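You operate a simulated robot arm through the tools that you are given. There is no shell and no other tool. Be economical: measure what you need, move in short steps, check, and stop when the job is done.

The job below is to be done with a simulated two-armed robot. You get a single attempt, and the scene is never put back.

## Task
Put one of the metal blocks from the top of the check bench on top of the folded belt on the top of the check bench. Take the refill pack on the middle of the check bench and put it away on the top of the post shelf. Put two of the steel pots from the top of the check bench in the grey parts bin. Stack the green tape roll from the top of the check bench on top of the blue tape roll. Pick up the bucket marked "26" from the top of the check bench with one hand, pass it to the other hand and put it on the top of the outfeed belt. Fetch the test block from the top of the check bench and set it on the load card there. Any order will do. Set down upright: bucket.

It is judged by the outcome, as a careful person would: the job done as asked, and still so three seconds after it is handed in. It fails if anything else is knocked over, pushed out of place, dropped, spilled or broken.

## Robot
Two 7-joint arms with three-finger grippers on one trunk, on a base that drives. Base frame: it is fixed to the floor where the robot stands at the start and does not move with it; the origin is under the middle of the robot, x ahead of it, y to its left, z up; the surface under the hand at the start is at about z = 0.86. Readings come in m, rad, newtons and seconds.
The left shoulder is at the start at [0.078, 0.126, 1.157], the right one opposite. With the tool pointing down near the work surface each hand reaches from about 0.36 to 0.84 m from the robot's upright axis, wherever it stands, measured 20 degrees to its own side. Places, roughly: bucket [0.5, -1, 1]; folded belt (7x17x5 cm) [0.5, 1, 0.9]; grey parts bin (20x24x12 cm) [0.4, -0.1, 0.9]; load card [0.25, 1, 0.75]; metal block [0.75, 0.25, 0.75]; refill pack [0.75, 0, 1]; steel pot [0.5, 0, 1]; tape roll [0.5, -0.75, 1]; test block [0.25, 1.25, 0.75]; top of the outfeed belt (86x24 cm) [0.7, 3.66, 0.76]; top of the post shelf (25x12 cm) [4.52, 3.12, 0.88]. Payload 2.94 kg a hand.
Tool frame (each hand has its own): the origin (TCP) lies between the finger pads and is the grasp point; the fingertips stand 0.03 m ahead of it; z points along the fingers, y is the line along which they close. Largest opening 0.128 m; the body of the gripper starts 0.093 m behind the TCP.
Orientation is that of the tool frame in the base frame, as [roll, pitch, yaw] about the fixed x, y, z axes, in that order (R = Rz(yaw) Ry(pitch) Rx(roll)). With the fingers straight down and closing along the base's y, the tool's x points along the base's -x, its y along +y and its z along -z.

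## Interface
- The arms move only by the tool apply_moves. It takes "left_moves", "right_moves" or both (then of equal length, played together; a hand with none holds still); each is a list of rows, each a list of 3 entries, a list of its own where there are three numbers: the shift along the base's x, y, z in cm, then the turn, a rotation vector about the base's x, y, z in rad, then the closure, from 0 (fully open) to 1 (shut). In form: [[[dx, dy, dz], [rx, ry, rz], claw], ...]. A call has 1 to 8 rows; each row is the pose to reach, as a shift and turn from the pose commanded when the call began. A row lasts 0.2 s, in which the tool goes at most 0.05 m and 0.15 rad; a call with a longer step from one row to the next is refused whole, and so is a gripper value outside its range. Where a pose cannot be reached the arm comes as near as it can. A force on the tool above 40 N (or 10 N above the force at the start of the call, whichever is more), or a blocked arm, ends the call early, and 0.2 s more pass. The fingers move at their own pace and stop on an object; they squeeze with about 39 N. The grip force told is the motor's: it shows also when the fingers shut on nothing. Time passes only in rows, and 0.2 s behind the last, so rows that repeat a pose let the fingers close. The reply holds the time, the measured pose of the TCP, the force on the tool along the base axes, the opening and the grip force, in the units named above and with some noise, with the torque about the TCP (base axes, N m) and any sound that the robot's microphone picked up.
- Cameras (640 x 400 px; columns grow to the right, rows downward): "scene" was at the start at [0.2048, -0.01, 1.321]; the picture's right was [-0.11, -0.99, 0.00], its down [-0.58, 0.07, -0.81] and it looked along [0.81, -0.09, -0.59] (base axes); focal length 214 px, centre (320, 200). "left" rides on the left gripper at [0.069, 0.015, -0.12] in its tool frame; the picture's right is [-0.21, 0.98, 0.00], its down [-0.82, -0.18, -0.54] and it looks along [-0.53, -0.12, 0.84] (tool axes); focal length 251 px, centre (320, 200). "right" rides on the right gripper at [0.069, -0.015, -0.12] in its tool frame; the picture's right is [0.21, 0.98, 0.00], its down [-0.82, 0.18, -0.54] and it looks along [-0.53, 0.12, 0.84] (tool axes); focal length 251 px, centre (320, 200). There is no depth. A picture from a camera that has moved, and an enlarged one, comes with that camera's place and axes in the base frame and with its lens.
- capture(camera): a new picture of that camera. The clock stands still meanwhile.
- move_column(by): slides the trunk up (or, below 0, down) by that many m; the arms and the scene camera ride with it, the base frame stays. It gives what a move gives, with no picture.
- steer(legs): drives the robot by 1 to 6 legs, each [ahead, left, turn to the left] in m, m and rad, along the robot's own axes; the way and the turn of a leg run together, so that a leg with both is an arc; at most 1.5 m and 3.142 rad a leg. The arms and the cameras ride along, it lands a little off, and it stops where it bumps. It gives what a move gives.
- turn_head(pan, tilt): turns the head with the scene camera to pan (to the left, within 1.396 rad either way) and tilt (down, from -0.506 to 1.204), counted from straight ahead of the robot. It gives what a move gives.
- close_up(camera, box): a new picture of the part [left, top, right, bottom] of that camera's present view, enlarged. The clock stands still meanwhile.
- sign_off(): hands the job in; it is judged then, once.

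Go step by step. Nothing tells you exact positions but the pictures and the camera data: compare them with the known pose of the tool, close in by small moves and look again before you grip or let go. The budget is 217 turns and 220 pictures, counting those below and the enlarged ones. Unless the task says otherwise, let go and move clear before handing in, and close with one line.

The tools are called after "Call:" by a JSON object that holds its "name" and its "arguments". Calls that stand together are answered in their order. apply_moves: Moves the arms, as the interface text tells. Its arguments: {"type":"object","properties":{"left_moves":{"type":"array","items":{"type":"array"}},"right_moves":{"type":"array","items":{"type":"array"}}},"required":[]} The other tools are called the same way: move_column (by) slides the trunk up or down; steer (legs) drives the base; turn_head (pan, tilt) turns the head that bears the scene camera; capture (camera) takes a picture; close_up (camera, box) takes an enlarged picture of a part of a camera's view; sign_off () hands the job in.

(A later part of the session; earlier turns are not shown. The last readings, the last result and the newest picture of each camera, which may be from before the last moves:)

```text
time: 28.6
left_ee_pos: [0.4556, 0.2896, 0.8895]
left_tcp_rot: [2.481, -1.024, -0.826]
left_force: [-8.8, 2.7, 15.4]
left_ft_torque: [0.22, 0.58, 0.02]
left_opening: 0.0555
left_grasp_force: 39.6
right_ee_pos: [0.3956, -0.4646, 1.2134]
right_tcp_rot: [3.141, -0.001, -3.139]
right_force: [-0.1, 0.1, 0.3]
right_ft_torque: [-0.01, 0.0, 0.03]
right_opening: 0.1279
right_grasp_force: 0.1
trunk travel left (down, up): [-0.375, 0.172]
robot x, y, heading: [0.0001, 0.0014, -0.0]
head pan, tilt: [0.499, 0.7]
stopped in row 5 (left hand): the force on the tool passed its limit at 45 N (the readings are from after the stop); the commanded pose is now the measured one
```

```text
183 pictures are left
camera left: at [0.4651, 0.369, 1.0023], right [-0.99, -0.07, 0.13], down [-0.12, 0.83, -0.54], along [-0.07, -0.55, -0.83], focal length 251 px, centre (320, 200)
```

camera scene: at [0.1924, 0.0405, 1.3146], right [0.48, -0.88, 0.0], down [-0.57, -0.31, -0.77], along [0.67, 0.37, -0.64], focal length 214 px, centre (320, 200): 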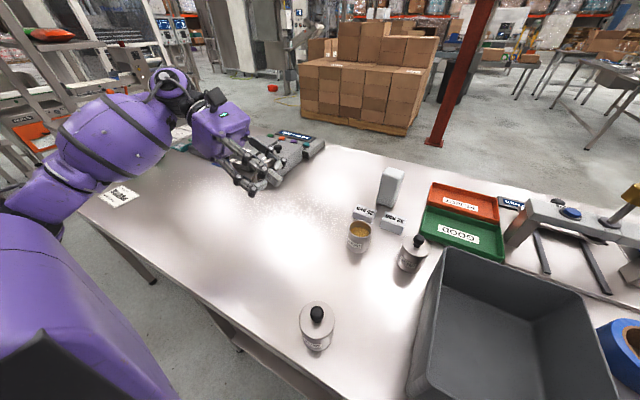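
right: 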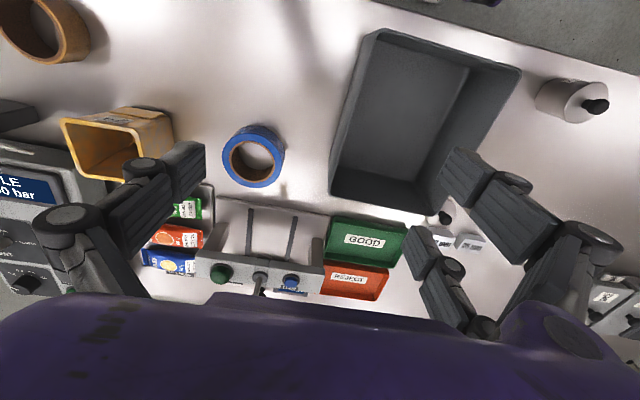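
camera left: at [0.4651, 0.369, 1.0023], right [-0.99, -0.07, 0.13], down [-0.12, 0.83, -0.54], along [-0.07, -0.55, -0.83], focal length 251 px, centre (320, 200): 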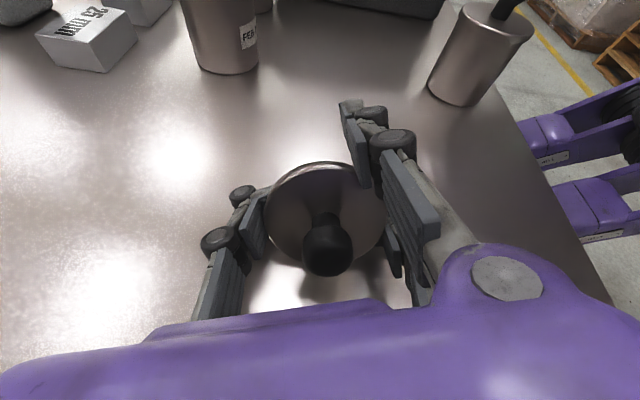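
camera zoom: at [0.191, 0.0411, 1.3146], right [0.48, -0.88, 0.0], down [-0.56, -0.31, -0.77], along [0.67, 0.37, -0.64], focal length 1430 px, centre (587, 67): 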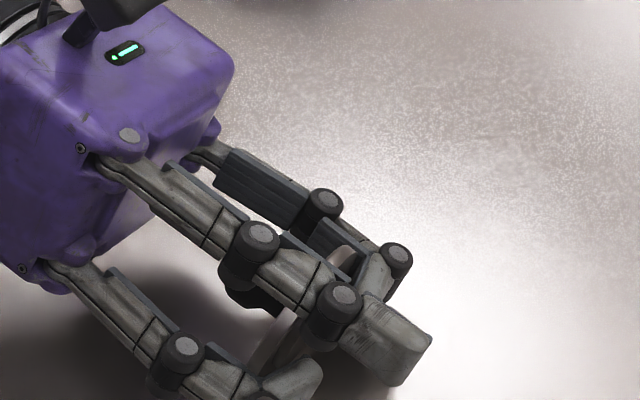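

Still the lower pair finger touches first; roll about 17° more and descend again.

Call:
{"name": "apply_moves", "arguments": {"left_moves": [[[0, 0, 1], [0, 0.1, 0.047], 0.7], [[0, 0, 1.5], [0, 0.2, 0.093], 0.7], [[0, 0, 1.5], [0, 0.28, 0.13], 0.7], [[0, 0, 1], [0, 0.28, 0.13], 0.7], [[0, 0, 0.5], [0, 0.28, 0.13], 0.7], [[0, 0, 0], [0, 0.28, 0.13], 0.7], [[0, 0, -0.4], [0, 0.28, 0.13], 0.7], [[0, 0, -0.8], [0, 0.28, 0.13], 0.7]]}}

Call:
{"name": "close_up", "arguments": {"camera": "scene", "box": [240, 190, 320, 250]}}

Call:
{"name": "capture", "arguments": {"camera": "left"}}

```text
time: 30.5
left_ee_pos: [0.4561, 0.2882, 0.8854]
left_tcp_rot: [2.207, -0.812, -0.477]
left_force: [-9.2, 0.7, 16.3]
left_ft_torque: [0.29, -0.2, 0.16]
left_opening: 0.0551
left_grasp_force: 39.4
right_ee_pos: [0.3955, -0.464, 1.2133]
right_tcp_rot: [-3.141, 0.003, -3.138]
right_force: [1.0, -1.0, 0.4]
right_ft_torque: [0.01, 0.03, 0.02]
right_opening: 0.1279
right_grasp_force: 0.0
trunk travel left (down, up): [-0.375, 0.172]
robot x, y, heading: [0.0011, 0.0018, 0.002]
head pan, tilt: [0.499, 0.7]
stopped in row 8 (left hand): the force on the tool passed its limit at 42 N (the readings are from after the stop); the commanded pose is now the measured one
```

```text
6.67 times, centred on (280, 220) of scene
camera zoom: at [0.1909, 0.0413, 1.3146], right [0.48, -0.88, 0.0], down [-0.56, -0.31, -0.77], along [0.67, 0.37, -0.64], focal length 1430 px, centre (587, 67)
```

zoom: 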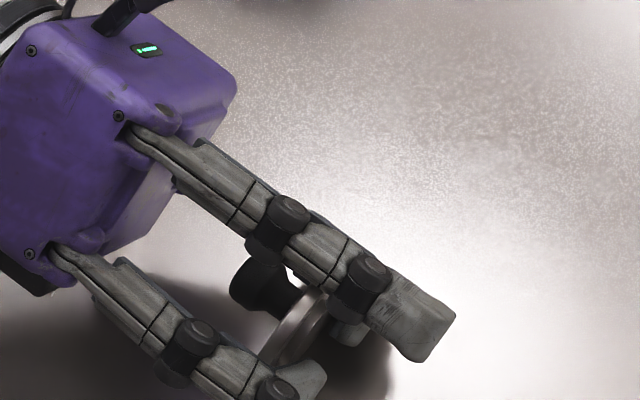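

```text
181 pictures are left
camera left: at [0.4865, 0.3722, 0.9937], right [-0.9, -0.19, 0.38], down [-0.37, 0.8, -0.48], along [-0.22, -0.57, -0.79], focal length 251 px, centre (320, 200)
```

left: 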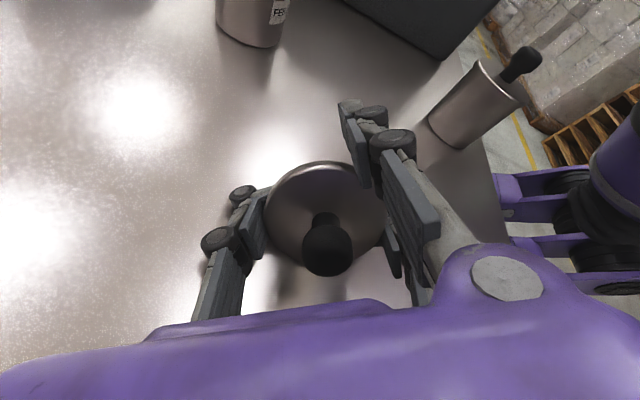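

The lid's edge is now within about a centimetre of the bench. I'll open slightly so it settles down.

Call:
{"name": "apply_moves", "arguments": {"left_moves": [[[0, 0, 0.2], [0, 0, 0], 0.54], [[0, 0, 0.3], [0, 0, 0], 0.5], [[0, 0, 0.3], [0, 0, 0], 0.5]]}}

Call:
{"name": "close_up", "arguments": {"camera": "scene", "box": [240, 190, 320, 250]}}

Call:
{"name": "close_up", "arguments": {"camera": "left", "box": [180, 130, 460, 300]}}

```text
time: 31.3
left_ee_pos: [0.4574, 0.2896, 0.887]
left_tcp_rot: [2.209, -0.809, -0.474]
left_force: [-0.8, 0.8, 1.8]
left_ft_torque: [0.05, 0.02, -0.02]
left_opening: 0.0711
left_grasp_force: 0.1
right_ee_pos: [0.3962, -0.4639, 1.2125]
right_tcp_rot: [-3.14, 0.001, -3.139]
right_force: [0.5, 0.6, 0.2]
right_ft_torque: [0.0, -0.03, 0.02]
right_opening: 0.128
right_grasp_force: 0.1
trunk travel left (down, up): [-0.375, 0.172]
robot x, y, heading: [0.0009, -0.0002, 0.007]
head pan, tilt: [0.499, 0.7]
```

```text
6.67 times, centred on (280, 220) of scene
camera zoom: at [0.1918, 0.0413, 1.3145], right [0.48, -0.88, 0.0], down [-0.56, -0.31, -0.77], along [0.67, 0.37, -0.64], focal length 1430 px, centre (587, 67)
```

zoom: 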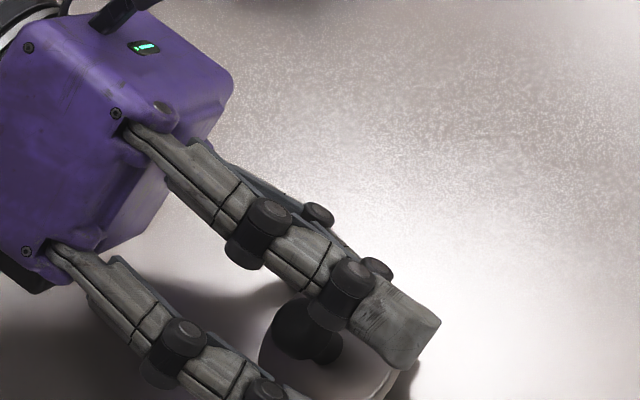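

```text
2.29 times, centred on (320, 215) of left
camera zoom: at [0.4874, 0.3731, 0.9941], right [-0.9, -0.19, 0.39], down [-0.37, 0.8, -0.47], along [-0.22, -0.57, -0.79], focal length 575 px, centre (320, 166)
```

zoom: 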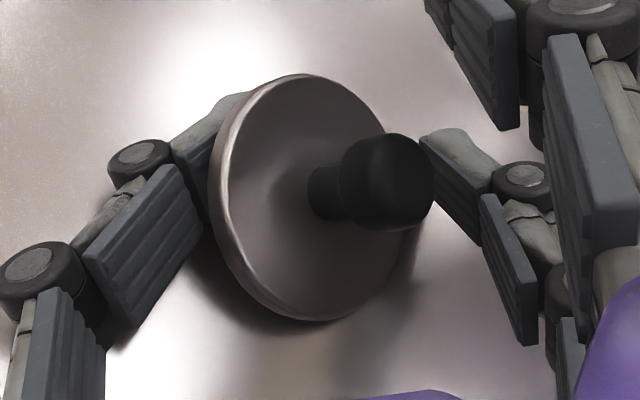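

The lid rests on its edge leaning on a finger, knob side up-facing. Opening further while creeping up so it lays flat.

Call:
{"name": "apply_moves", "arguments": {"left_moves": [[[0.2, 0, 0.2], [0, 0, 0], 0.46], [[0.4, 0, 0.4], [0, 0, 0], 0.42], [[0.6, 0, 0.6], [0, 0, 0], 0.38], [[0.8, 0, 0.8], [0, 0, 0], 0.34]]}}

Call:
{"name": "close_up", "arguments": {"camera": "left", "box": [180, 130, 460, 300]}}

```text
time: 32.3
left_ee_pos: [0.4658, 0.2889, 0.8944]
left_tcp_rot: [2.208, -0.81, -0.474]
left_force: [-0.5, 0.2, 1.3]
left_ft_torque: [0.0, -0.02, -0.01]
left_opening: 0.0879
left_grasp_force: 0.1
right_ee_pos: [0.3962, -0.4642, 1.2134]
right_tcp_rot: [3.141, 0.001, -3.139]
right_force: [-0.9, -0.3, 0.0]
right_ft_torque: [-0.01, -0.01, -0.03]
right_opening: 0.1281
right_grasp_force: 0.0
trunk travel left (down, up): [-0.375, 0.172]
robot x, y, heading: [-0.0001, -0.0022, -0.002]
head pan, tilt: [0.499, 0.7]
```

```text
2.29 times, centred on (320, 215) of left
camera zoom: at [0.4955, 0.3727, 1.002], right [-0.9, -0.19, 0.39], down [-0.37, 0.8, -0.47], along [-0.22, -0.57, -0.79], focal length 575 px, centre (320, 166)
```

zoom: 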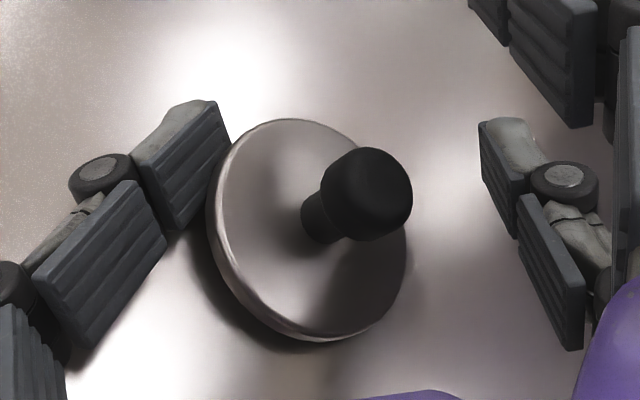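

Continuing to open and back off to free the lid fully.

Call:
{"name": "apply_moves", "arguments": {"left_moves": [[[0.3, 0, 0.3], [0, 0, 0], 0.28], [[0.6, 0, 0.7], [0, 0, 0], 0.2], [[0.8, 0, 1.2], [0, 0, 0], 0.1], [[0.8, 0.5, 2.5], [0, 0, 0], 0.0], [[0.8, 3, 5], [0, 0, 0], 0.0], [[0.8, 5, 9], [0, 0, 0], 0.0], [[0.8, 7, 13], [0, 0, 0], 0.0]]}}

Call:
{"name": "capture", "arguments": {"camera": "left"}}

Call:
{"name": "capture", "arguments": {"camera": "scene"}}

```text
time: 33.9
left_ee_pos: [0.4748, 0.358, 1.0268]
left_tcp_rot: [2.208, -0.809, -0.474]
left_force: [0.5, 0.8, 0.3]
left_ft_torque: [-0.03, 0.03, 0.02]
left_opening: 0.1277
left_grasp_force: 0.1
right_ee_pos: [0.3952, -0.4632, 1.2128]
right_tcp_rot: [3.141, 0.003, -3.141]
right_force: [0.0, -0.1, 0.4]
right_ft_torque: [0.01, -0.01, -0.01]
right_opening: 0.1279
right_grasp_force: 0.1
trunk travel left (down, up): [-0.375, 0.172]
robot x, y, heading: [-0.0002, 0.0009, 0.001]
head pan, tilt: [0.499, 0.7]
```

```text
177 pictures are left
camera left: at [0.5038, 0.441, 1.1339], right [-0.9, -0.19, 0.39], down [-0.37, 0.8, -0.47], along [-0.22, -0.57, -0.79], focal length 251 px, centre (320, 200)
```

left: 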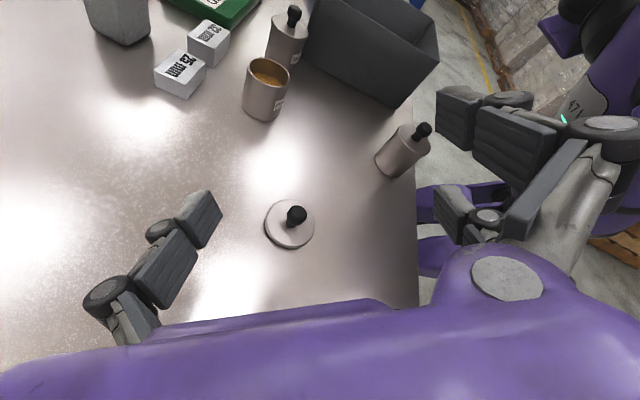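

```text
176 pictures are left
camera scene: at [0.1917, 0.0413, 1.3146], right [0.48, -0.88, 0.0], down [-0.56, -0.31, -0.77], along [0.67, 0.37, -0.64], focal length 214 px, centre (320, 200)
```

scene: 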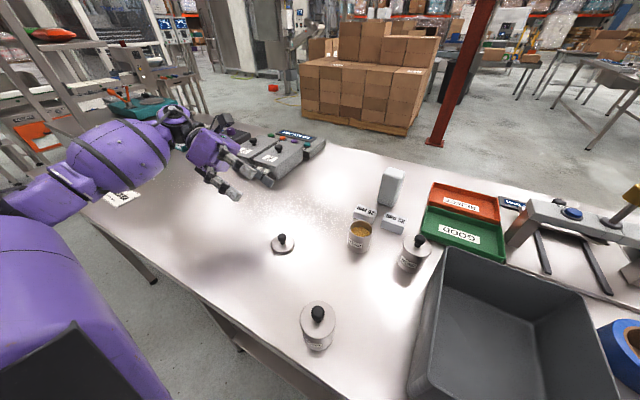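

The lid lies flat at about [0.456, 0.296], knob up. I'll bring the hand back to vertical.

Call:
{"name": "apply_moves", "arguments": {"left_moves": [[[0, 0, 2], [0, -0.13, -0.06], 0], [[0, 0, 2], [0, -0.26, -0.12], 0], [[0, 0, 2], [0, -0.39, -0.18], 0], [[0, 0, 2], [0, -0.51, -0.237], 0], [[0, 0, 2], [0, -0.62, -0.288], 0]]}}

Call:
{"name": "apply_moves", "arguments": {"left_moves": [[[0, -1, 2], [0.14, 0, 0], 0], [[-0.5, -2, 4], [0.28, 0, 0], 0], [[-1, -3, 4], [0.42, 0, 0], 0], [[-1.5, -4, 4], [0.56, 0, 0], 0], [[-2, -5, 4], [0.7, 0, 0], 0], [[-2, -6, 4], [0.84, 0, 0], 0], [[-2, -6, 4], [0.98, 0, 0], 0], [[-2, -6, 4], [1.12, 0, 0], 0]]}}

Call:
{"name": "capture", "arguments": {"camera": "left"}}

```text
time: 35.1
left_ee_pos: [0.475, 0.3592, 1.0446]
left_tcp_rot: [-3.079, -1.152, -1.632]
left_force: [0.0, -0.1, -0.5]
left_ft_torque: [0.0, -0.01, 0.01]
left_opening: 0.1281
left_grasp_force: 0.0
right_ee_pos: [0.3966, -0.4634, 1.2129]
right_tcp_rot: [-3.141, 0.001, -3.14]
right_force: [-0.2, 0.3, 0.4]
right_ft_torque: [-0.01, -0.03, 0.02]
right_opening: 0.1281
right_grasp_force: 0.1
trunk travel left (down, up): [-0.375, 0.172]
robot x, y, heading: [-0.0018, 0.003, -0.0]
head pan, tilt: [0.499, 0.7]
```

```text
time: 36.9
left_ee_pos: [0.4555, 0.2971, 1.0857]
left_tcp_rot: [-3.136, -0.034, -1.594]
left_force: [0.1, 0.0, 0.7]
left_ft_torque: [0.01, -0.01, 0.01]
left_opening: 0.128
left_grasp_force: 0.0
right_ee_pos: [0.3975, -0.4653, 1.2124]
right_tcp_rot: [-3.141, 0.0, -3.139]
right_force: [0.0, -0.4, -0.9]
right_ft_torque: [0.01, 0.02, -0.02]
right_opening: 0.1279
right_grasp_force: 0.0
trunk travel left (down, up): [-0.375, 0.172]
robot x, y, heading: [-0.0038, 0.0026, -0.001]
head pan, tilt: [0.499, 0.7]
```

```text
175 pictures are left
camera left: at [0.4382, 0.2325, 1.206], right [-0.97, 0.24, -0.01], down [0.2, 0.83, 0.51], along [0.13, 0.5, -0.86], focal length 251 px, centre (320, 200)
```

left: 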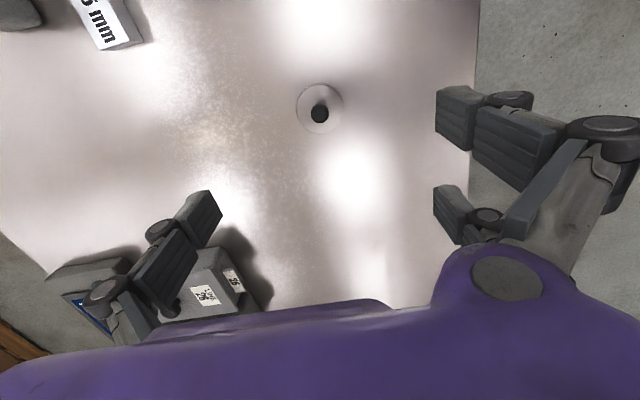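

Now moving over the open FEB pot body with a look down.

Call:
{"name": "apply_moves", "arguments": {"left_moves": [[[2.4, -4.3, 0], [0.034, 0, 0.023], 0.2], [[4.8, -8.7, 0], [0.034, 0, 0.023], 0.25], [[7.2, -13, 0], [0.034, 0, 0.023], 0.25], [[9.5, -17.3, 0], [0.034, 0, 0.023], 0.25], [[9.5, -17.3, -4], [0.034, 0, 0.023], 0.25]]}}

Call:
{"name": "capture", "arguments": {"camera": "left"}}

Call:
{"name": "close_up", "arguments": {"camera": "scene", "box": [310, 160, 470, 280]}}

```text
refused: row 2 steps farther than a row can; nothing moved
```

```text
174 pictures are left
camera left: at [0.4382, 0.2325, 1.206], right [-0.97, 0.24, -0.01], down [0.2, 0.83, 0.51], along [0.13, 0.5, -0.86], focal length 251 px, centre (320, 200)
```

left: 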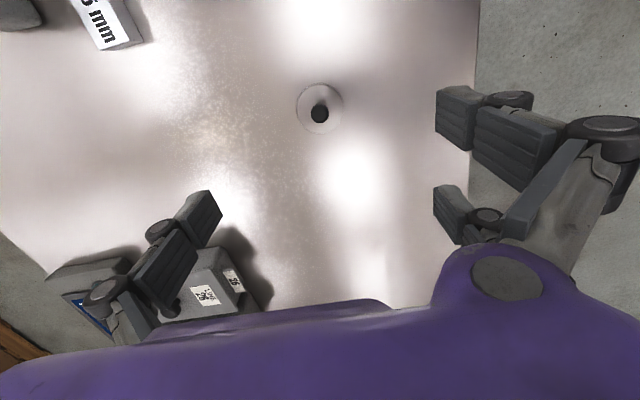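

```text
3.33 times, centred on (390, 220) of scene
camera zoom: at [0.1925, 0.0397, 1.3145], right [0.48, -0.88, 0.0], down [-0.57, -0.31, -0.77], along [0.67, 0.37, -0.64], focal length 715 px, centre (87, 133)
```

zoom: 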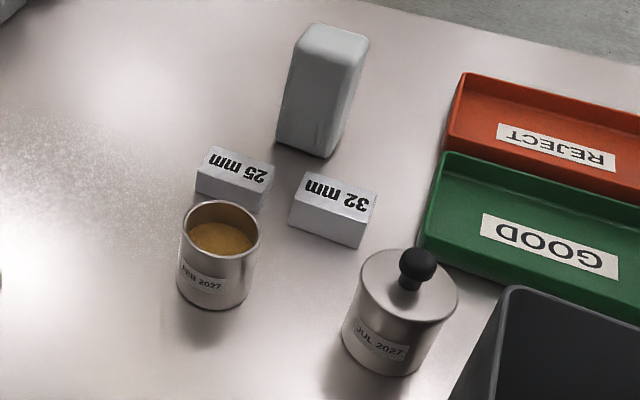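

Call:
{"name": "apply_moves", "arguments": {"left_moves": [[[2.2, -4.0, 0], [0.034, 0, 0.023], 0.2], [[4.4, -8.0, 0], [0.034, 0, 0.023], 0.25], [[6.6, -12.0, 0], [0.034, 0, 0.023], 0.25], [[8.6, -15.6, 0], [0.034, 0, 0.023], 0.25], [[9.5, -17.3, -2], [0.034, 0, 0.023], 0.25], [[9.5, -17.3, -4], [0.034, 0, 0.023], 0.25]]}}

Call:
{"name": "capture", "arguments": {"camera": "left"}}

Call:
{"name": "close_up", "arguments": {"camera": "scene", "box": [310, 160, 470, 280]}}

```text
time: 38.3
left_ee_pos: [0.5497, 0.1261, 1.0459]
left_tcp_rot: [-3.134, 0.0, -1.569]
left_force: [-0.8, 0.3, 0.1]
left_ft_torque: [0.03, 0.0, 0.02]
left_opening: 0.0963
left_grasp_force: 0.0
right_ee_pos: [0.3961, -0.464, 1.2136]
right_tcp_rot: [3.141, 0.001, -3.139]
right_force: [-0.6, -0.3, 0.4]
right_ft_torque: [-0.01, -0.01, 0.0]
right_opening: 0.128
right_grasp_force: 0.0
trunk travel left (down, up): [-0.375, 0.172]
robot x, y, heading: [0.0017, 0.0009, 0.004]
head pan, tilt: [0.499, 0.7]
```

```text
172 pictures are left
camera left: at [0.5341, 0.0579, 1.1656], right [-0.98, 0.21, -0.01], down [0.18, 0.82, 0.54], along [0.12, 0.53, -0.84], focal length 251 px, centre (320, 200)
```

left: 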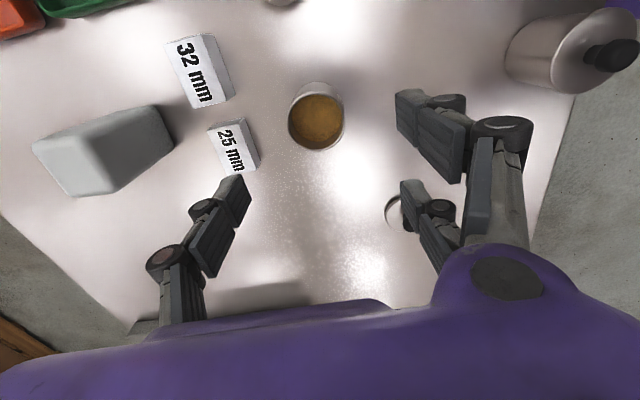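

```text
3.33 times, centred on (390, 220) of scene
camera zoom: at [0.1919, 0.0414, 1.3146], right [0.48, -0.88, 0.0], down [-0.56, -0.31, -0.77], along [0.67, 0.37, -0.64], focal length 715 px, centre (87, 133)
```

zoom: 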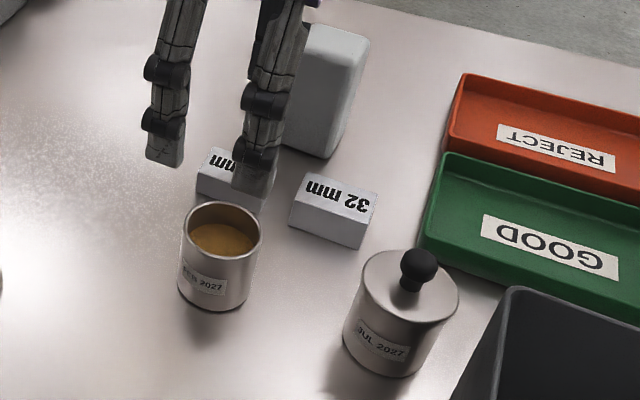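

Aligned over the body; descending to grip it mid-height (x-closing).

Call:
{"name": "apply_moves", "arguments": {"left_moves": [[[0.1, -0.4, -4], [0, 0, 0], 0.27], [[0.1, -0.4, -8], [0, 0, 0], 0.27], [[0.1, -0.4, -12], [0, 0, 0], 0.27], [[0.1, -0.4, -14.3], [0, 0, 0], 0.27], [[0.1, -0.4, -14.3], [0, 0, 0], 0.4], [[0.1, -0.4, -14.3], [0, 0, 0], 0.6], [[0.1, -0.4, -14.3], [0, 0, 0], 0.6]]}}

Call:
{"name": "close_up", "arguments": {"camera": "scene", "box": [310, 160, 470, 280]}}

```text
time: 39.9
left_ee_pos: [0.5311, 0.1333, 0.9038]
left_tcp_rot: [-3.134, 0.0, -1.571]
left_force: [1.7, 0.7, 0.5]
left_ft_torque: [0.02, -0.04, -0.01]
left_opening: 0.052
left_grasp_force: 0.9
left hand out of reach, approached as far as the arm can: row 2, 3, 4, 5, 6, 7
right_ee_pos: [0.3968, -0.4635, 1.2126]
right_tcp_rot: [3.141, 0.002, -3.139]
right_force: [-0.4, 0.3, -0.1]
right_ft_torque: [-0.01, 0.02, 0.02]
right_opening: 0.1281
right_grasp_force: 0.0
trunk travel left (down, up): [-0.375, 0.172]
robot x, y, heading: [-0.003, 0.0029, -0.003]
head pan, tilt: [0.499, 0.7]
```

```text
3.33 times, centred on (390, 220) of scene
camera zoom: at [0.1921, 0.0414, 1.3145], right [0.48, -0.88, 0.0], down [-0.56, -0.31, -0.76], along [0.67, 0.37, -0.64], focal length 715 px, centre (87, 133)
```

zoom: 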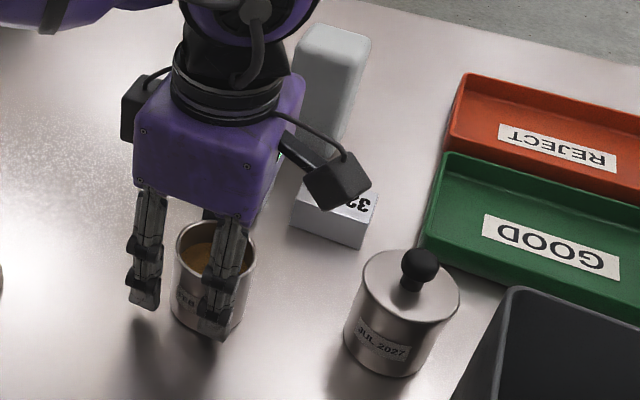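

That yaw was out of reach, so the hand came down off-centre; no firm grip was made. Open, rise, and turn back to the original yaw.

Call:
{"name": "apply_moves", "arguments": {"left_moves": [[[0, 0, 0], [0, 0, 0], 0.4], [[0, 0, 0], [0, 0, 0], 0.15], [[0, 0, 4], [0, 0, 0], 0.15], [[0, 0, 8], [0, 0, 0], 0.15], [[0, 0, 12], [0, 0, 0], 0.15], [[0, 0, 15], [0, 0, -0.14], 0.15]]}}

Call:
{"name": "apply_moves", "arguments": {"left_moves": [[[0.3, -0.2, 0], [0, 0, -0.14], 0.2], [[0.6, -0.4, 0], [0, 0, -0.28], 0.2], [[0.9, -0.6, 0], [0, 0, -0.42], 0.2], [[1.1, -0.8, 0], [0, 0, -0.56], 0.2], [[1.1, -1, 0], [0, 0, -0.7], 0.2], [[1.1, -1, 0], [0, 0, -0.84], 0.2], [[1.1, -1, 0], [0, 0, -0.98], 0.2], [[1.1, -1, 0], [0, 0, -1.12], 0.2]]}}

Call:
{"name": "apply_moves", "arguments": {"left_moves": [[[0, 0, 0], [0, 0, -0.14], 0.2], [[0, 0, 0], [0, 0, -0.28], 0.2], [[0, 0, -2], [0, 0, -0.31], 0.2]]}}

Call:
{"name": "capture", "arguments": {"camera": "left"}}

Call:
{"name": "close_up", "arguments": {"camera": "scene", "box": [310, 160, 470, 280]}}

```text
time: 41.3
left_ee_pos: [0.5308, 0.1352, 1.0535]
left_tcp_rot: [-3.136, 0.001, -1.71]
left_force: [-0.2, 0.6, -0.3]
left_ft_torque: [-0.01, -0.01, 0.0]
left_opening: 0.1088
left_grasp_force: 0.1
right_ee_pos: [0.3965, -0.464, 1.2128]
right_tcp_rot: [3.141, 0.001, -3.139]
right_force: [-0.7, 0.3, -0.7]
right_ft_torque: [0.04, 0.0, 0.04]
right_opening: 0.1278
right_grasp_force: 0.1
trunk travel left (down, up): [-0.375, 0.172]
robot x, y, heading: [0.0032, 0.0006, -0.004]
head pan, tilt: [0.499, 0.7]
```

```text
time: 43.1
left_ee_pos: [0.5403, 0.1247, 1.0533]
left_tcp_rot: [-3.135, -0.002, -2.832]
left_force: [-1.0, -0.3, -0.2]
left_ft_torque: [0.0, 0.02, -0.05]
left_opening: 0.1023
left_grasp_force: 0.0
right_ee_pos: [0.3958, -0.4645, 1.2138]
right_tcp_rot: [3.141, 0.0, -3.141]
right_force: [-0.2, 0.8, 0.2]
right_ft_torque: [-0.03, -0.01, -0.03]
right_opening: 0.1279
right_grasp_force: 0.0
trunk travel left (down, up): [-0.375, 0.172]
robot x, y, heading: [-0.0002, -0.0002, 0.006]
head pan, tilt: [0.499, 0.7]
```

```text
time: 43.9
left_ee_pos: [0.5408, 0.1241, 1.0334]
left_tcp_rot: [-3.133, -0.001, 3.141]
left_force: [0.6, 0.2, -0.3]
left_ft_torque: [-0.01, -0.04, 0.01]
left_opening: 0.1025
left_grasp_force: 0.1
right_ee_pos: [0.3974, -0.4635, 1.213]
right_tcp_rot: [3.141, -0.001, -3.139]
right_force: [-0.1, 0.3, -0.1]
right_ft_torque: [-0.01, -0.02, 0.0]
right_opening: 0.1281
right_grasp_force: 0.1
trunk travel left (down, up): [-0.375, 0.172]
robot x, y, heading: [-0.0007, 0.0, -0.002]
head pan, tilt: [0.499, 0.7]
```

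```text
169 pictures are left
camera left: at [0.4727, 0.1404, 1.1531], right [0.21, 0.98, -0.01], down [0.82, -0.18, 0.54], along [0.53, -0.12, -0.84], focal length 251 px, centre (320, 200)
```

left: 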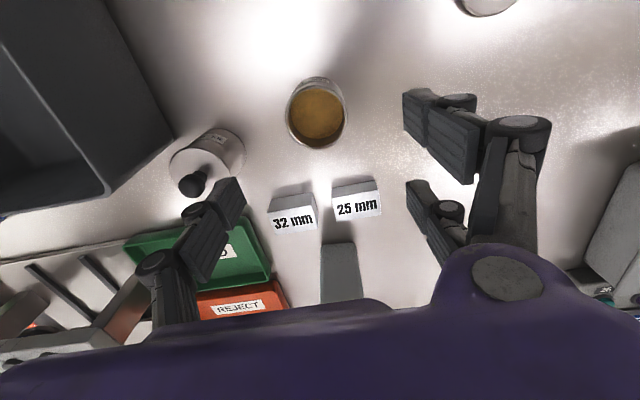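

```text
3.33 times, centred on (390, 220) of scene
camera zoom: at [0.1927, 0.0416, 1.3144], right [0.48, -0.88, 0.0], down [-0.57, -0.31, -0.76], along [0.67, 0.37, -0.64], focal length 715 px, centre (87, 133)
```

zoom: 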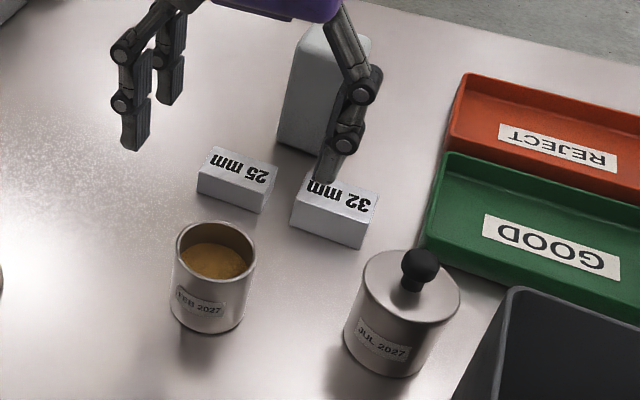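

The pot body is upright at [0.529, 0.1245]. Aligning and gripping with y-closing.

Call:
{"name": "apply_moves", "arguments": {"left_moves": [[[-1.2, 0, -3], [0, 0, 0], 0.25], [[-1.2, 0, -7], [0, 0, 0], 0.25], [[-1.2, 0, -11], [0, 0, 0], 0.25], [[-1.2, 0, -13.5], [0, 0, 0], 0.25], [[-1.2, 0, -13.5], [0, 0, 0], 0.4], [[-1.2, 0, -13.5], [0, 0, 0], 0.7], [[-1.2, 0, -13.5], [0, 0, 0], 0.7]]}}

Call:
{"name": "close_up", "arguments": {"camera": "scene", "box": [310, 160, 470, 280]}}

```text
time: 45.5
left_ee_pos: [0.5287, 0.132, 0.9025]
left_tcp_rot: [-3.134, 0.002, -3.139]
left_force: [0.7, -2.2, 5.5]
left_ft_torque: [-0.07, -0.22, -0.04]
left_opening: 0.0481
left_grasp_force: 39.1
left hand out of reach, approached as far as the arm can: row 4, 5, 6, 7
right_ee_pos: [0.3963, -0.4646, 1.2125]
right_tcp_rot: [3.141, 0.001, -3.141]
right_force: [0.5, -0.4, 0.9]
right_ft_torque: [0.03, -0.02, -0.01]
right_opening: 0.1283
right_grasp_force: 0.1
trunk travel left (down, up): [-0.375, 0.172]
robot x, y, heading: [-0.0013, 0.0013, 0.001]
head pan, tilt: [0.499, 0.7]
```

```text
3.33 times, centred on (390, 220) of scene
camera zoom: at [0.1917, 0.0409, 1.3147], right [0.48, -0.88, 0.0], down [-0.56, -0.31, -0.77], along [0.67, 0.37, -0.64], focal length 715 px, centre (87, 133)
```

zoom: 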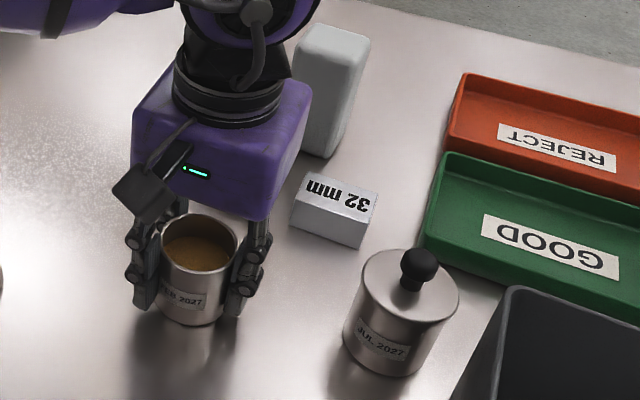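

The body itself is now firmly gripped (4.8 cm wide). Lifting straight and checking.

Call:
{"name": "apply_moves", "arguments": {"left_moves": [[[0, 0, 2], [0, 0, 0], 0.7], [[0, 0, 5], [0, 0, 0], 0.7], [[0, 0, 9], [0, 0, 0], 0.7], [[0, 0, 13], [0, 0, 0], 0.7], [[0, 0, 16], [0, 0, 0], 0.7]]}}

Call:
{"name": "capture", "arguments": {"camera": "scene"}}

Call:
{"name": "capture", "arguments": {"camera": "left"}}

```text
time: 46.7
left_ee_pos: [0.5276, 0.1278, 1.0626]
left_tcp_rot: [-3.137, -0.002, -3.139]
left_force: [-0.8, -0.5, -3.3]
left_ft_torque: [-0.02, 0.0, -0.02]
left_opening: 0.0481
left_grasp_force: 38.9
right_ee_pos: [0.3962, -0.4636, 1.2135]
right_tcp_rot: [3.14, -0.001, -3.139]
right_force: [0.1, -0.2, 0.2]
right_ft_torque: [-0.01, 0.05, 0.01]
right_opening: 0.1281
right_grasp_force: 0.0
trunk travel left (down, up): [-0.375, 0.172]
robot x, y, heading: [-0.003, -0.0027, -0.0]
head pan, tilt: [0.499, 0.7]
```

```text
166 pictures are left
camera scene: at [0.189, 0.0488, 1.3178], right [0.56, -0.83, 0.0], down [-0.51, -0.34, -0.79], along [0.65, 0.44, -0.61], focal length 214 px, centre (320, 200)
```

scene: 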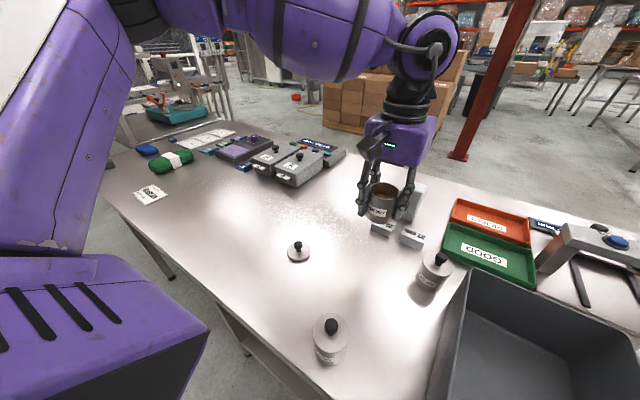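

```text
165 pictures are left
camera left: at [0.4603, 0.1444, 1.1823], right [0.21, 0.98, -0.01], down [0.82, -0.18, 0.54], along [0.53, -0.12, -0.84], focal length 251 px, centre (320, 200)
```

left: 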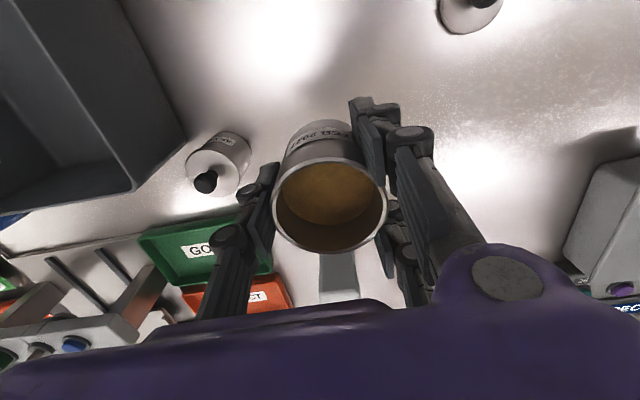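

The pot lifts cleanly. Also I spot a folded green item and a card at the far left. Carrying the pot over the bin.

Call:
{"name": "apply_moves", "arguments": {"left_moves": [[[-0.9, -4.5, 0.5], [0, 0, 0], 0.7], [[-1.8, -9, 1], [0, 0, 0], 0.7], [[-2.7, -13.5, 1], [0, 0, 0], 0.7], [[-3.6, -18, 1], [0, 0, 0], 0.7], [[-4.5, -22.5, 1], [0, 0, 0], 0.7], [[-5.5, -27, 1], [0, 0, 0], 0.7]]}}

Call:
{"name": "turn_head", "arguments": {"pan": -0.1, "tilt": 0.85}}

Call:
{"name": "capture", "arguments": {"camera": "scene"}}

Call:
{"name": "capture", "arguments": {"camera": "left"}}

```text
time: 48.1
left_ee_pos: [0.49, 0.0836, 1.0813]
left_tcp_rot: [-3.135, -0.002, -3.141]
left_force: [-0.3, -0.6, -2.5]
left_ft_torque: [0.0, -0.02, -0.02]
left_opening: 0.0471
left_grasp_force: 39.2
left hand out of reach, approached as far as the arm can: row 1, 2, 3, 4, 5, 6
right_ee_pos: [0.3956, -0.4636, 1.2134]
right_tcp_rot: [-3.141, 0.001, -3.14]
right_force: [0.2, -0.3, -0.8]
right_ft_torque: [-0.01, 0.01, 0.01]
right_opening: 0.1281
right_grasp_force: 0.1
trunk travel left (down, up): [-0.375, 0.172]
robot x, y, heading: [-0.0017, 0.0018, -0.001]
head pan, tilt: [0.499, 0.7]
```

```text
time: 49.1
left_ee_pos: [0.4898, 0.0836, 1.0802]
left_tcp_rot: [-3.134, -0.001, -3.14]
left_force: [-0.3, -0.1, -4.0]
left_ft_torque: [-0.05, 0.01, -0.02]
left_opening: 0.0475
left_grasp_force: 39.2
right_ee_pos: [0.3967, -0.4625, 1.2129]
right_tcp_rot: [-3.141, 0.001, -3.139]
right_force: [-0.7, 0.6, 0.5]
right_ft_torque: [-0.01, -0.02, -0.04]
right_opening: 0.1279
right_grasp_force: 0.0
trunk travel left (down, up): [-0.375, 0.172]
robot x, y, heading: [0.0018, -0.0016, 0.003]
head pan, tilt: [-0.099, 0.85]
```

```text
164 pictures are left
camera scene: at [0.1971, 0.025, 1.3105], right [0.29, -0.96, 0.0], down [-0.65, -0.2, -0.73], along [0.7, 0.22, -0.68], focal length 214 px, centre (320, 200)
```

scene: 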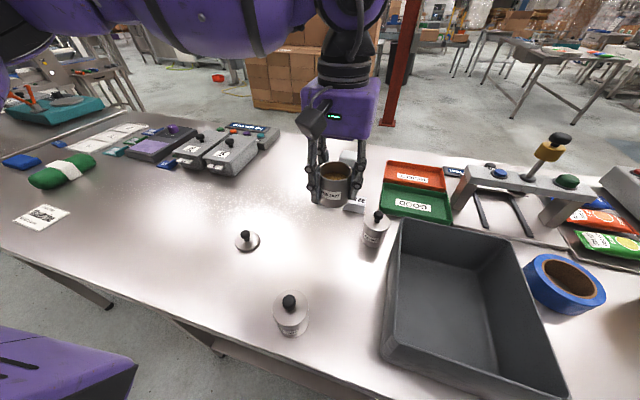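

```text
163 pictures are left
camera left: at [0.421, 0.0997, 1.2005], right [0.21, 0.98, -0.01], down [0.82, -0.18, 0.54], along [0.53, -0.12, -0.84], focal length 251 px, centre (320, 200)
```

left: 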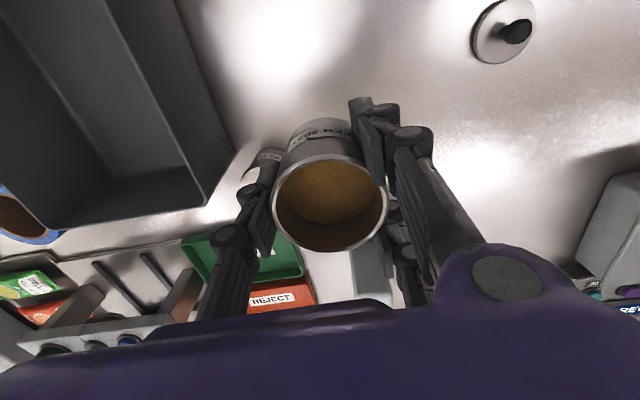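

The left arm has drifted into an awkward posture near the head, so I'll carry the pot over the bin by driving the base sideways instead.

Call:
{"name": "steer", "arguments": {"legs": [[-0.03, -0.11, 0], [0, -0.12, 0]]}}

Call:
{"name": "capture", "arguments": {"camera": "scene"}}

Call:
{"name": "capture", "arguments": {"camera": "left"}}

```text
time: 52.0
left_ee_pos: [0.4583, -0.1437, 1.0804]
left_tcp_rot: [-3.137, -0.002, -3.14]
left_force: [0.3, 0.0, -3.8]
left_ft_torque: [0.01, 0.03, 0.0]
left_opening: 0.0474
left_grasp_force: 39.1
right_ee_pos: [0.3667, -0.6914, 1.2127]
right_tcp_rot: [-3.141, 0.003, -3.14]
right_force: [0.2, 1.1, -0.1]
right_ft_torque: [-0.01, 0.0, -0.02]
right_opening: 0.1281
right_grasp_force: 0.0
trunk travel left (down, up): [-0.375, 0.172]
robot x, y, heading: [-0.0284, -0.2311, -0.001]
head pan, tilt: [-0.099, 0.85]
```

```text
162 pictures are left
camera scene: at [0.1673, -0.2024, 1.3101], right [0.3, -0.96, 0.0], down [-0.65, -0.2, -0.73], along [0.7, 0.22, -0.68], focal length 214 px, centre (320, 200)
```

scene: 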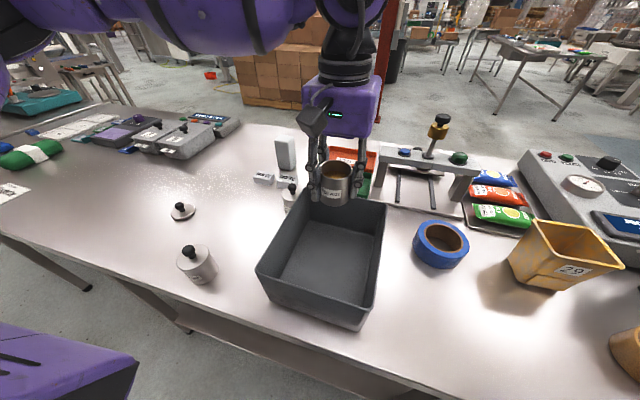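

```text
161 pictures are left
camera left: at [0.3915, -0.1278, 1.2006], right [0.21, 0.98, -0.01], down [0.82, -0.18, 0.54], along [0.53, -0.12, -0.84], focal length 251 px, centre (320, 200)
```

left: 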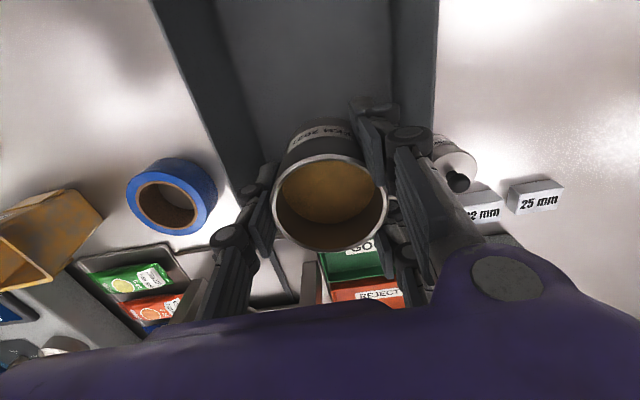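

Well centred over the far half of the bin. Lowering the pot into it.

Call:
{"name": "apply_moves", "arguments": {"left_moves": [[[0, 0, -4], [0, 0, 0], 0.7], [[0, 0, -8], [0, 0, 0], 0.7], [[0, 0, -12], [0, 0, 0], 0.7], [[0, 0, -14], [0, 0, 0], 0.7], [[0, 0, -15.5], [0, 0, 0], 0.7]]}}

Call:
{"name": "close_up", "arguments": {"camera": "scene", "box": [240, 120, 420, 340]}}

```text
time: 53.2
left_ee_pos: [0.4583, -0.1266, 0.9332]
left_tcp_rot: [-3.136, -0.001, -3.139]
left_force: [-0.5, 0.1, -3.2]
left_ft_torque: [0.01, -0.04, 0.02]
left_opening: 0.0476
left_grasp_force: 38.9
left hand out of reach, approached as far as the arm can: row 2, 3, 4, 5
right_ee_pos: [0.3663, -0.691, 1.2125]
right_tcp_rot: [3.141, 0.001, -3.14]
right_force: [-0.5, -0.2, -0.2]
right_ft_torque: [0.03, 0.02, -0.03]
right_opening: 0.128
right_grasp_force: 0.0
trunk travel left (down, up): [-0.375, 0.172]
robot x, y, heading: [-0.0314, -0.225, 0.003]
head pan, tilt: [-0.099, 0.85]
```

```text
1.82 times, centred on (330, 230) of scene
camera zoom: at [0.1658, -0.2349, 1.3023], right [-0.1, -1.0, 0.0], down [-0.75, 0.07, -0.66], along [0.66, -0.06, -0.75], focal length 390 px, centre (302, 146)
```

zoom: 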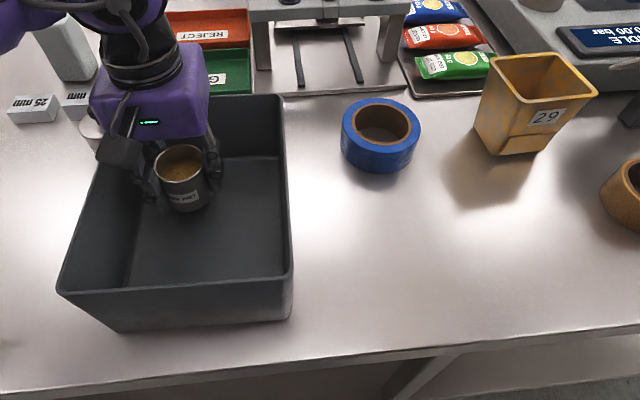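

The pot is inside the bin, a little left of centre. Nudge the base right slightly and lower the trunk for the last 2 cm.

Call:
{"name": "steer", "arguments": {"legs": [[0, -0.018, 0]]}}

Call:
{"name": "move_column", "arguments": {"by": -0.02}}

Call:
{"name": "close_up", "arguments": {"camera": "scene", "box": [240, 120, 420, 340]}}

```text
time: 54.1
left_ee_pos: [0.4582, -0.1418, 0.9321]
left_tcp_rot: [-3.133, 0.0, -3.138]
left_force: [0.5, -0.6, -3.8]
left_ft_torque: [-0.02, 0.0, 0.01]
left_opening: 0.0474
left_grasp_force: 39.0
right_ee_pos: [0.3656, -0.708, 1.2124]
right_tcp_rot: [-3.139, 0.0, -3.14]
right_force: [-0.3, -0.1, -0.5]
right_ft_torque: [0.02, 0.02, 0.0]
right_opening: 0.128
right_grasp_force: 0.0
trunk travel left (down, up): [-0.375, 0.172]
robot x, y, heading: [-0.031, -0.2414, 0.004]
head pan, tilt: [-0.099, 0.85]
```

```text
time: 54.8
left_ee_pos: [0.458, -0.1438, 0.9126]
left_tcp_rot: [-3.135, 0.0, -3.139]
left_force: [0.5, 0.1, -2.9]
left_ft_torque: [-0.01, -0.01, -0.03]
left_opening: 0.0474
left_grasp_force: 38.7
right_ee_pos: [0.3671, -0.709, 1.1935]
right_tcp_rot: [3.141, 0.001, -3.139]
right_force: [-0.3, -0.4, 0.3]
right_ft_torque: [0.02, 0.02, -0.01]
right_opening: 0.1278
right_grasp_force: 0.0
trunk travel left (down, up): [-0.355, 0.192]
robot x, y, heading: [-0.0319, -0.245, 0.001]
head pan, tilt: [-0.099, 0.85]
```

```text
1.82 times, centred on (330, 230) of scene
camera zoom: at [0.1708, -0.2525, 1.2823], right [-0.1, -1.0, 0.0], down [-0.75, 0.07, -0.66], along [0.66, -0.06, -0.75], focal length 390 px, centre (302, 146)
```

zoom: 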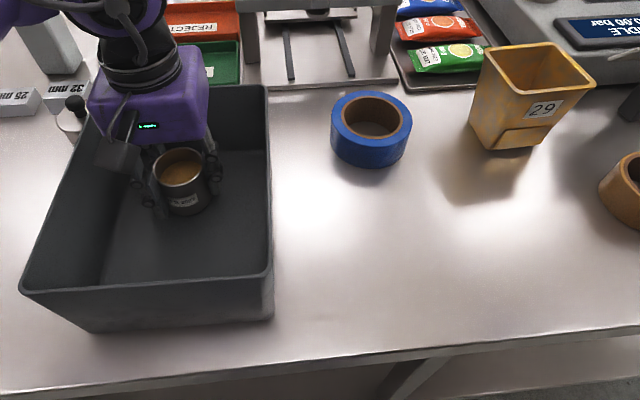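

Still hanging; lower a few more millimetres.

Call:
{"name": "move_column", "arguments": {"by": -0.004}}

Call:
{"name": "move_column", "arguments": {"by": -0.003}}

```text
time: 55.3
left_ee_pos: [0.46, -0.143, 0.9088]
left_tcp_rot: [-3.138, 0.0, -3.137]
left_force: [-0.7, 0.6, 1.4]
left_ft_torque: [-0.1, 0.03, 0.01]
left_opening: 0.0472
left_grasp_force: 39.1
right_ee_pos: [0.3665, -0.7086, 1.1898]
right_tcp_rot: [3.142, 0.002, -3.14]
right_force: [-0.5, 0.0, 0.0]
right_ft_torque: [0.05, -0.04, 0.03]
right_opening: 0.128
right_grasp_force: 0.0
trunk travel left (down, up): [-0.351, 0.196]
robot x, y, heading: [-0.0291, -0.243, 0.001]
head pan, tilt: [-0.099, 0.85]
```

```text
time: 55.8
left_ee_pos: [0.4595, -0.1444, 0.9078]
left_tcp_rot: [-3.133, 0.005, -3.136]
left_force: [1.1, 5.2, 27.7]
left_ft_torque: [0.3, 0.11, 0.01]
left_opening: 0.0475
left_grasp_force: 39.5
right_ee_pos: [0.3648, -0.7093, 1.1865]
right_tcp_rot: [3.141, 0.002, -3.14]
right_force: [-0.4, 0.3, -0.4]
right_ft_torque: [0.0, 0.0, 0.01]
right_opening: 0.128
right_grasp_force: 0.1
trunk travel left (down, up): [-0.348, 0.199]
robot x, y, heading: [-0.0302, -0.2454, 0.004]
head pan, tilt: [-0.099, 0.85]
```

Seated on the bin floor. Relax the column slightly, release, and rise.

Call:
{"name": "move_column", "arguments": {"by": 0.003}}

Call:
{"name": "apply_moves", "arguments": {"left_moves": [[[0, 0, 0], [0, 0, 0], 0.5], [[0, 0, 0], [0, 0, 0], 0.35], [[0, 0, 0], [0, 0, 0], 0.35], [[0, 0, 4], [0, 0, 0], 0.35], [[0, 0, 8], [0, 0, 0], 0.35], [[0, 0, 12], [0, 0, 0], 0.35], [[0, 0, 16], [0, 0, 0], 0.3], [[0, 2, 19], [0, 0, 0], 0.3]]}}

Call:
{"name": "capture", "arguments": {"camera": "scene"}}

```text
time: 56.3
left_ee_pos: [0.4577, -0.1425, 0.9079]
left_tcp_rot: [-3.132, 0.0, -3.138]
left_force: [4.6, 0.7, 9.3]
left_ft_torque: [-0.06, -0.52, 0.08]
left_opening: 0.0476
left_grasp_force: 38.9
right_ee_pos: [0.3677, -0.7091, 1.1892]
right_tcp_rot: [3.14, 0.0, -3.141]
right_force: [-0.2, -0.5, 0.1]
right_ft_torque: [0.02, 0.0, 0.01]
right_opening: 0.1279
right_grasp_force: 0.1
trunk travel left (down, up): [-0.351, 0.196]
robot x, y, heading: [-0.0291, -0.2498, 0.004]
head pan, tilt: [-0.099, 0.85]
```

```text
time: 58.1
left_ee_pos: [0.4571, -0.1226, 1.0979]
left_tcp_rot: [-3.134, -0.001, -3.137]
left_force: [-0.3, -0.3, 0.2]
left_ft_torque: [0.03, 0.0, 0.0]
left_opening: 0.0898
left_grasp_force: 0.0
right_ee_pos: [0.367, -0.7078, 1.1902]
right_tcp_rot: [-3.139, 0.001, -3.14]
right_force: [-1.1, 0.2, -0.8]
right_ft_torque: [-0.01, 0.0, -0.02]
right_opening: 0.128
right_grasp_force: 0.1
trunk travel left (down, up): [-0.351, 0.196]
robot x, y, heading: [-0.034, -0.2432, 0.003]
head pan, tilt: [-0.099, 0.85]
```

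```text
158 pictures are left
camera scene: at [0.171, -0.2511, 1.2784], right [-0.1, -1.0, 0.0], down [-0.75, 0.07, -0.66], along [0.66, -0.06, -0.75], focal length 214 px, centre (320, 200)
```

scene: 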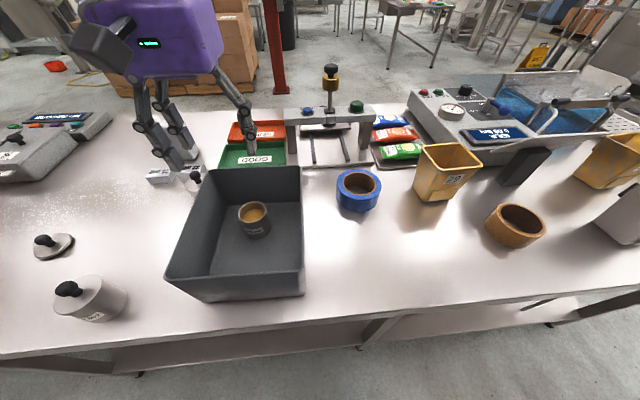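

The FEB body stands in the bin. Next drive back left and pick up its lid by the knob.

Call:
{"name": "steer", "arguments": {"legs": [[0.0, 0.36, 0]]}}

Call:
{"name": "turn_head", "arguments": {"pan": 0.3, "tilt": 0.8}}

Call:
{"name": "capture", "arguments": {"camera": "scene"}}

Call:
{"name": "capture", "arguments": {"camera": "left"}}

```text
time: 61.8
left_ee_pos: [0.4568, 0.234, 1.0977]
left_tcp_rot: [-3.135, 0.0, 3.141]
left_force: [0.1, -0.7, 0.5]
left_ft_torque: [0.01, 0.01, 0.02]
left_opening: 0.0896
left_grasp_force: 0.1
right_ee_pos: [0.3652, -0.3503, 1.1896]
right_tcp_rot: [-3.141, 0.003, 3.141]
right_force: [-0.5, -0.1, -0.2]
right_ft_torque: [0.01, 0.01, -0.03]
right_opening: 0.1282
right_grasp_force: 0.0
trunk travel left (down, up): [-0.351, 0.196]
robot x, y, heading: [-0.0292, 0.116, -0.002]
head pan, tilt: [-0.099, 0.85]
```

```text
time: 62.7
left_ee_pos: [0.4576, 0.2339, 1.0986]
left_tcp_rot: [-3.135, 0.001, -3.139]
left_force: [-0.5, 0.3, -0.5]
left_ft_torque: [0.02, -0.01, -0.01]
left_opening: 0.0894
left_grasp_force: 0.1
right_ee_pos: [0.3658, -0.3509, 1.1889]
right_tcp_rot: [-3.141, 0.004, 3.14]
right_force: [-0.1, 0.6, -0.1]
right_ft_torque: [0.01, 0.0, 0.01]
right_opening: 0.1277
right_grasp_force: 0.1
trunk travel left (down, up): [-0.351, 0.196]
robot x, y, heading: [-0.0347, 0.113, -0.0]
head pan, tilt: [0.3, 0.799]
```

```text
157 pictures are left
camera scene: at [0.1706, 0.1378, 1.2823], right [0.3, -0.96, 0.0], down [-0.69, -0.21, -0.7], along [0.67, 0.21, -0.72], focal length 214 px, centre (320, 200)
```

scene: 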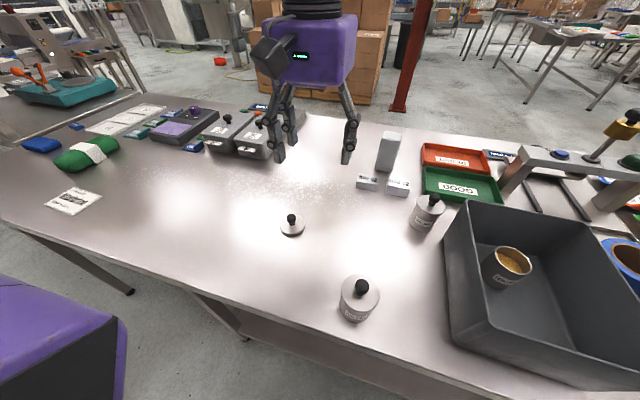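

```text
156 pictures are left
camera left: at [0.3889, 0.2501, 1.2184], right [0.21, 0.98, -0.01], down [0.82, -0.17, 0.54], along [0.53, -0.12, -0.84], focal length 251 px, centre (320, 200)
```

left: 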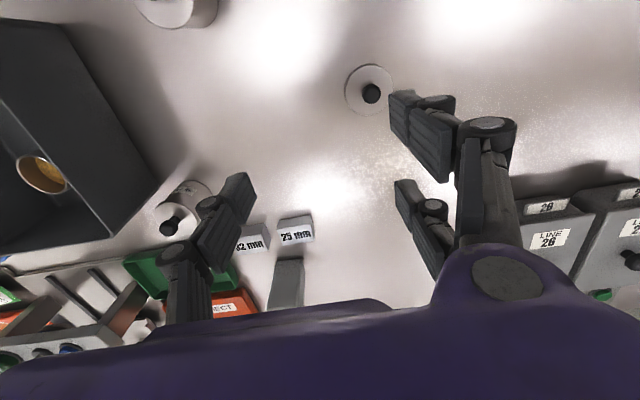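

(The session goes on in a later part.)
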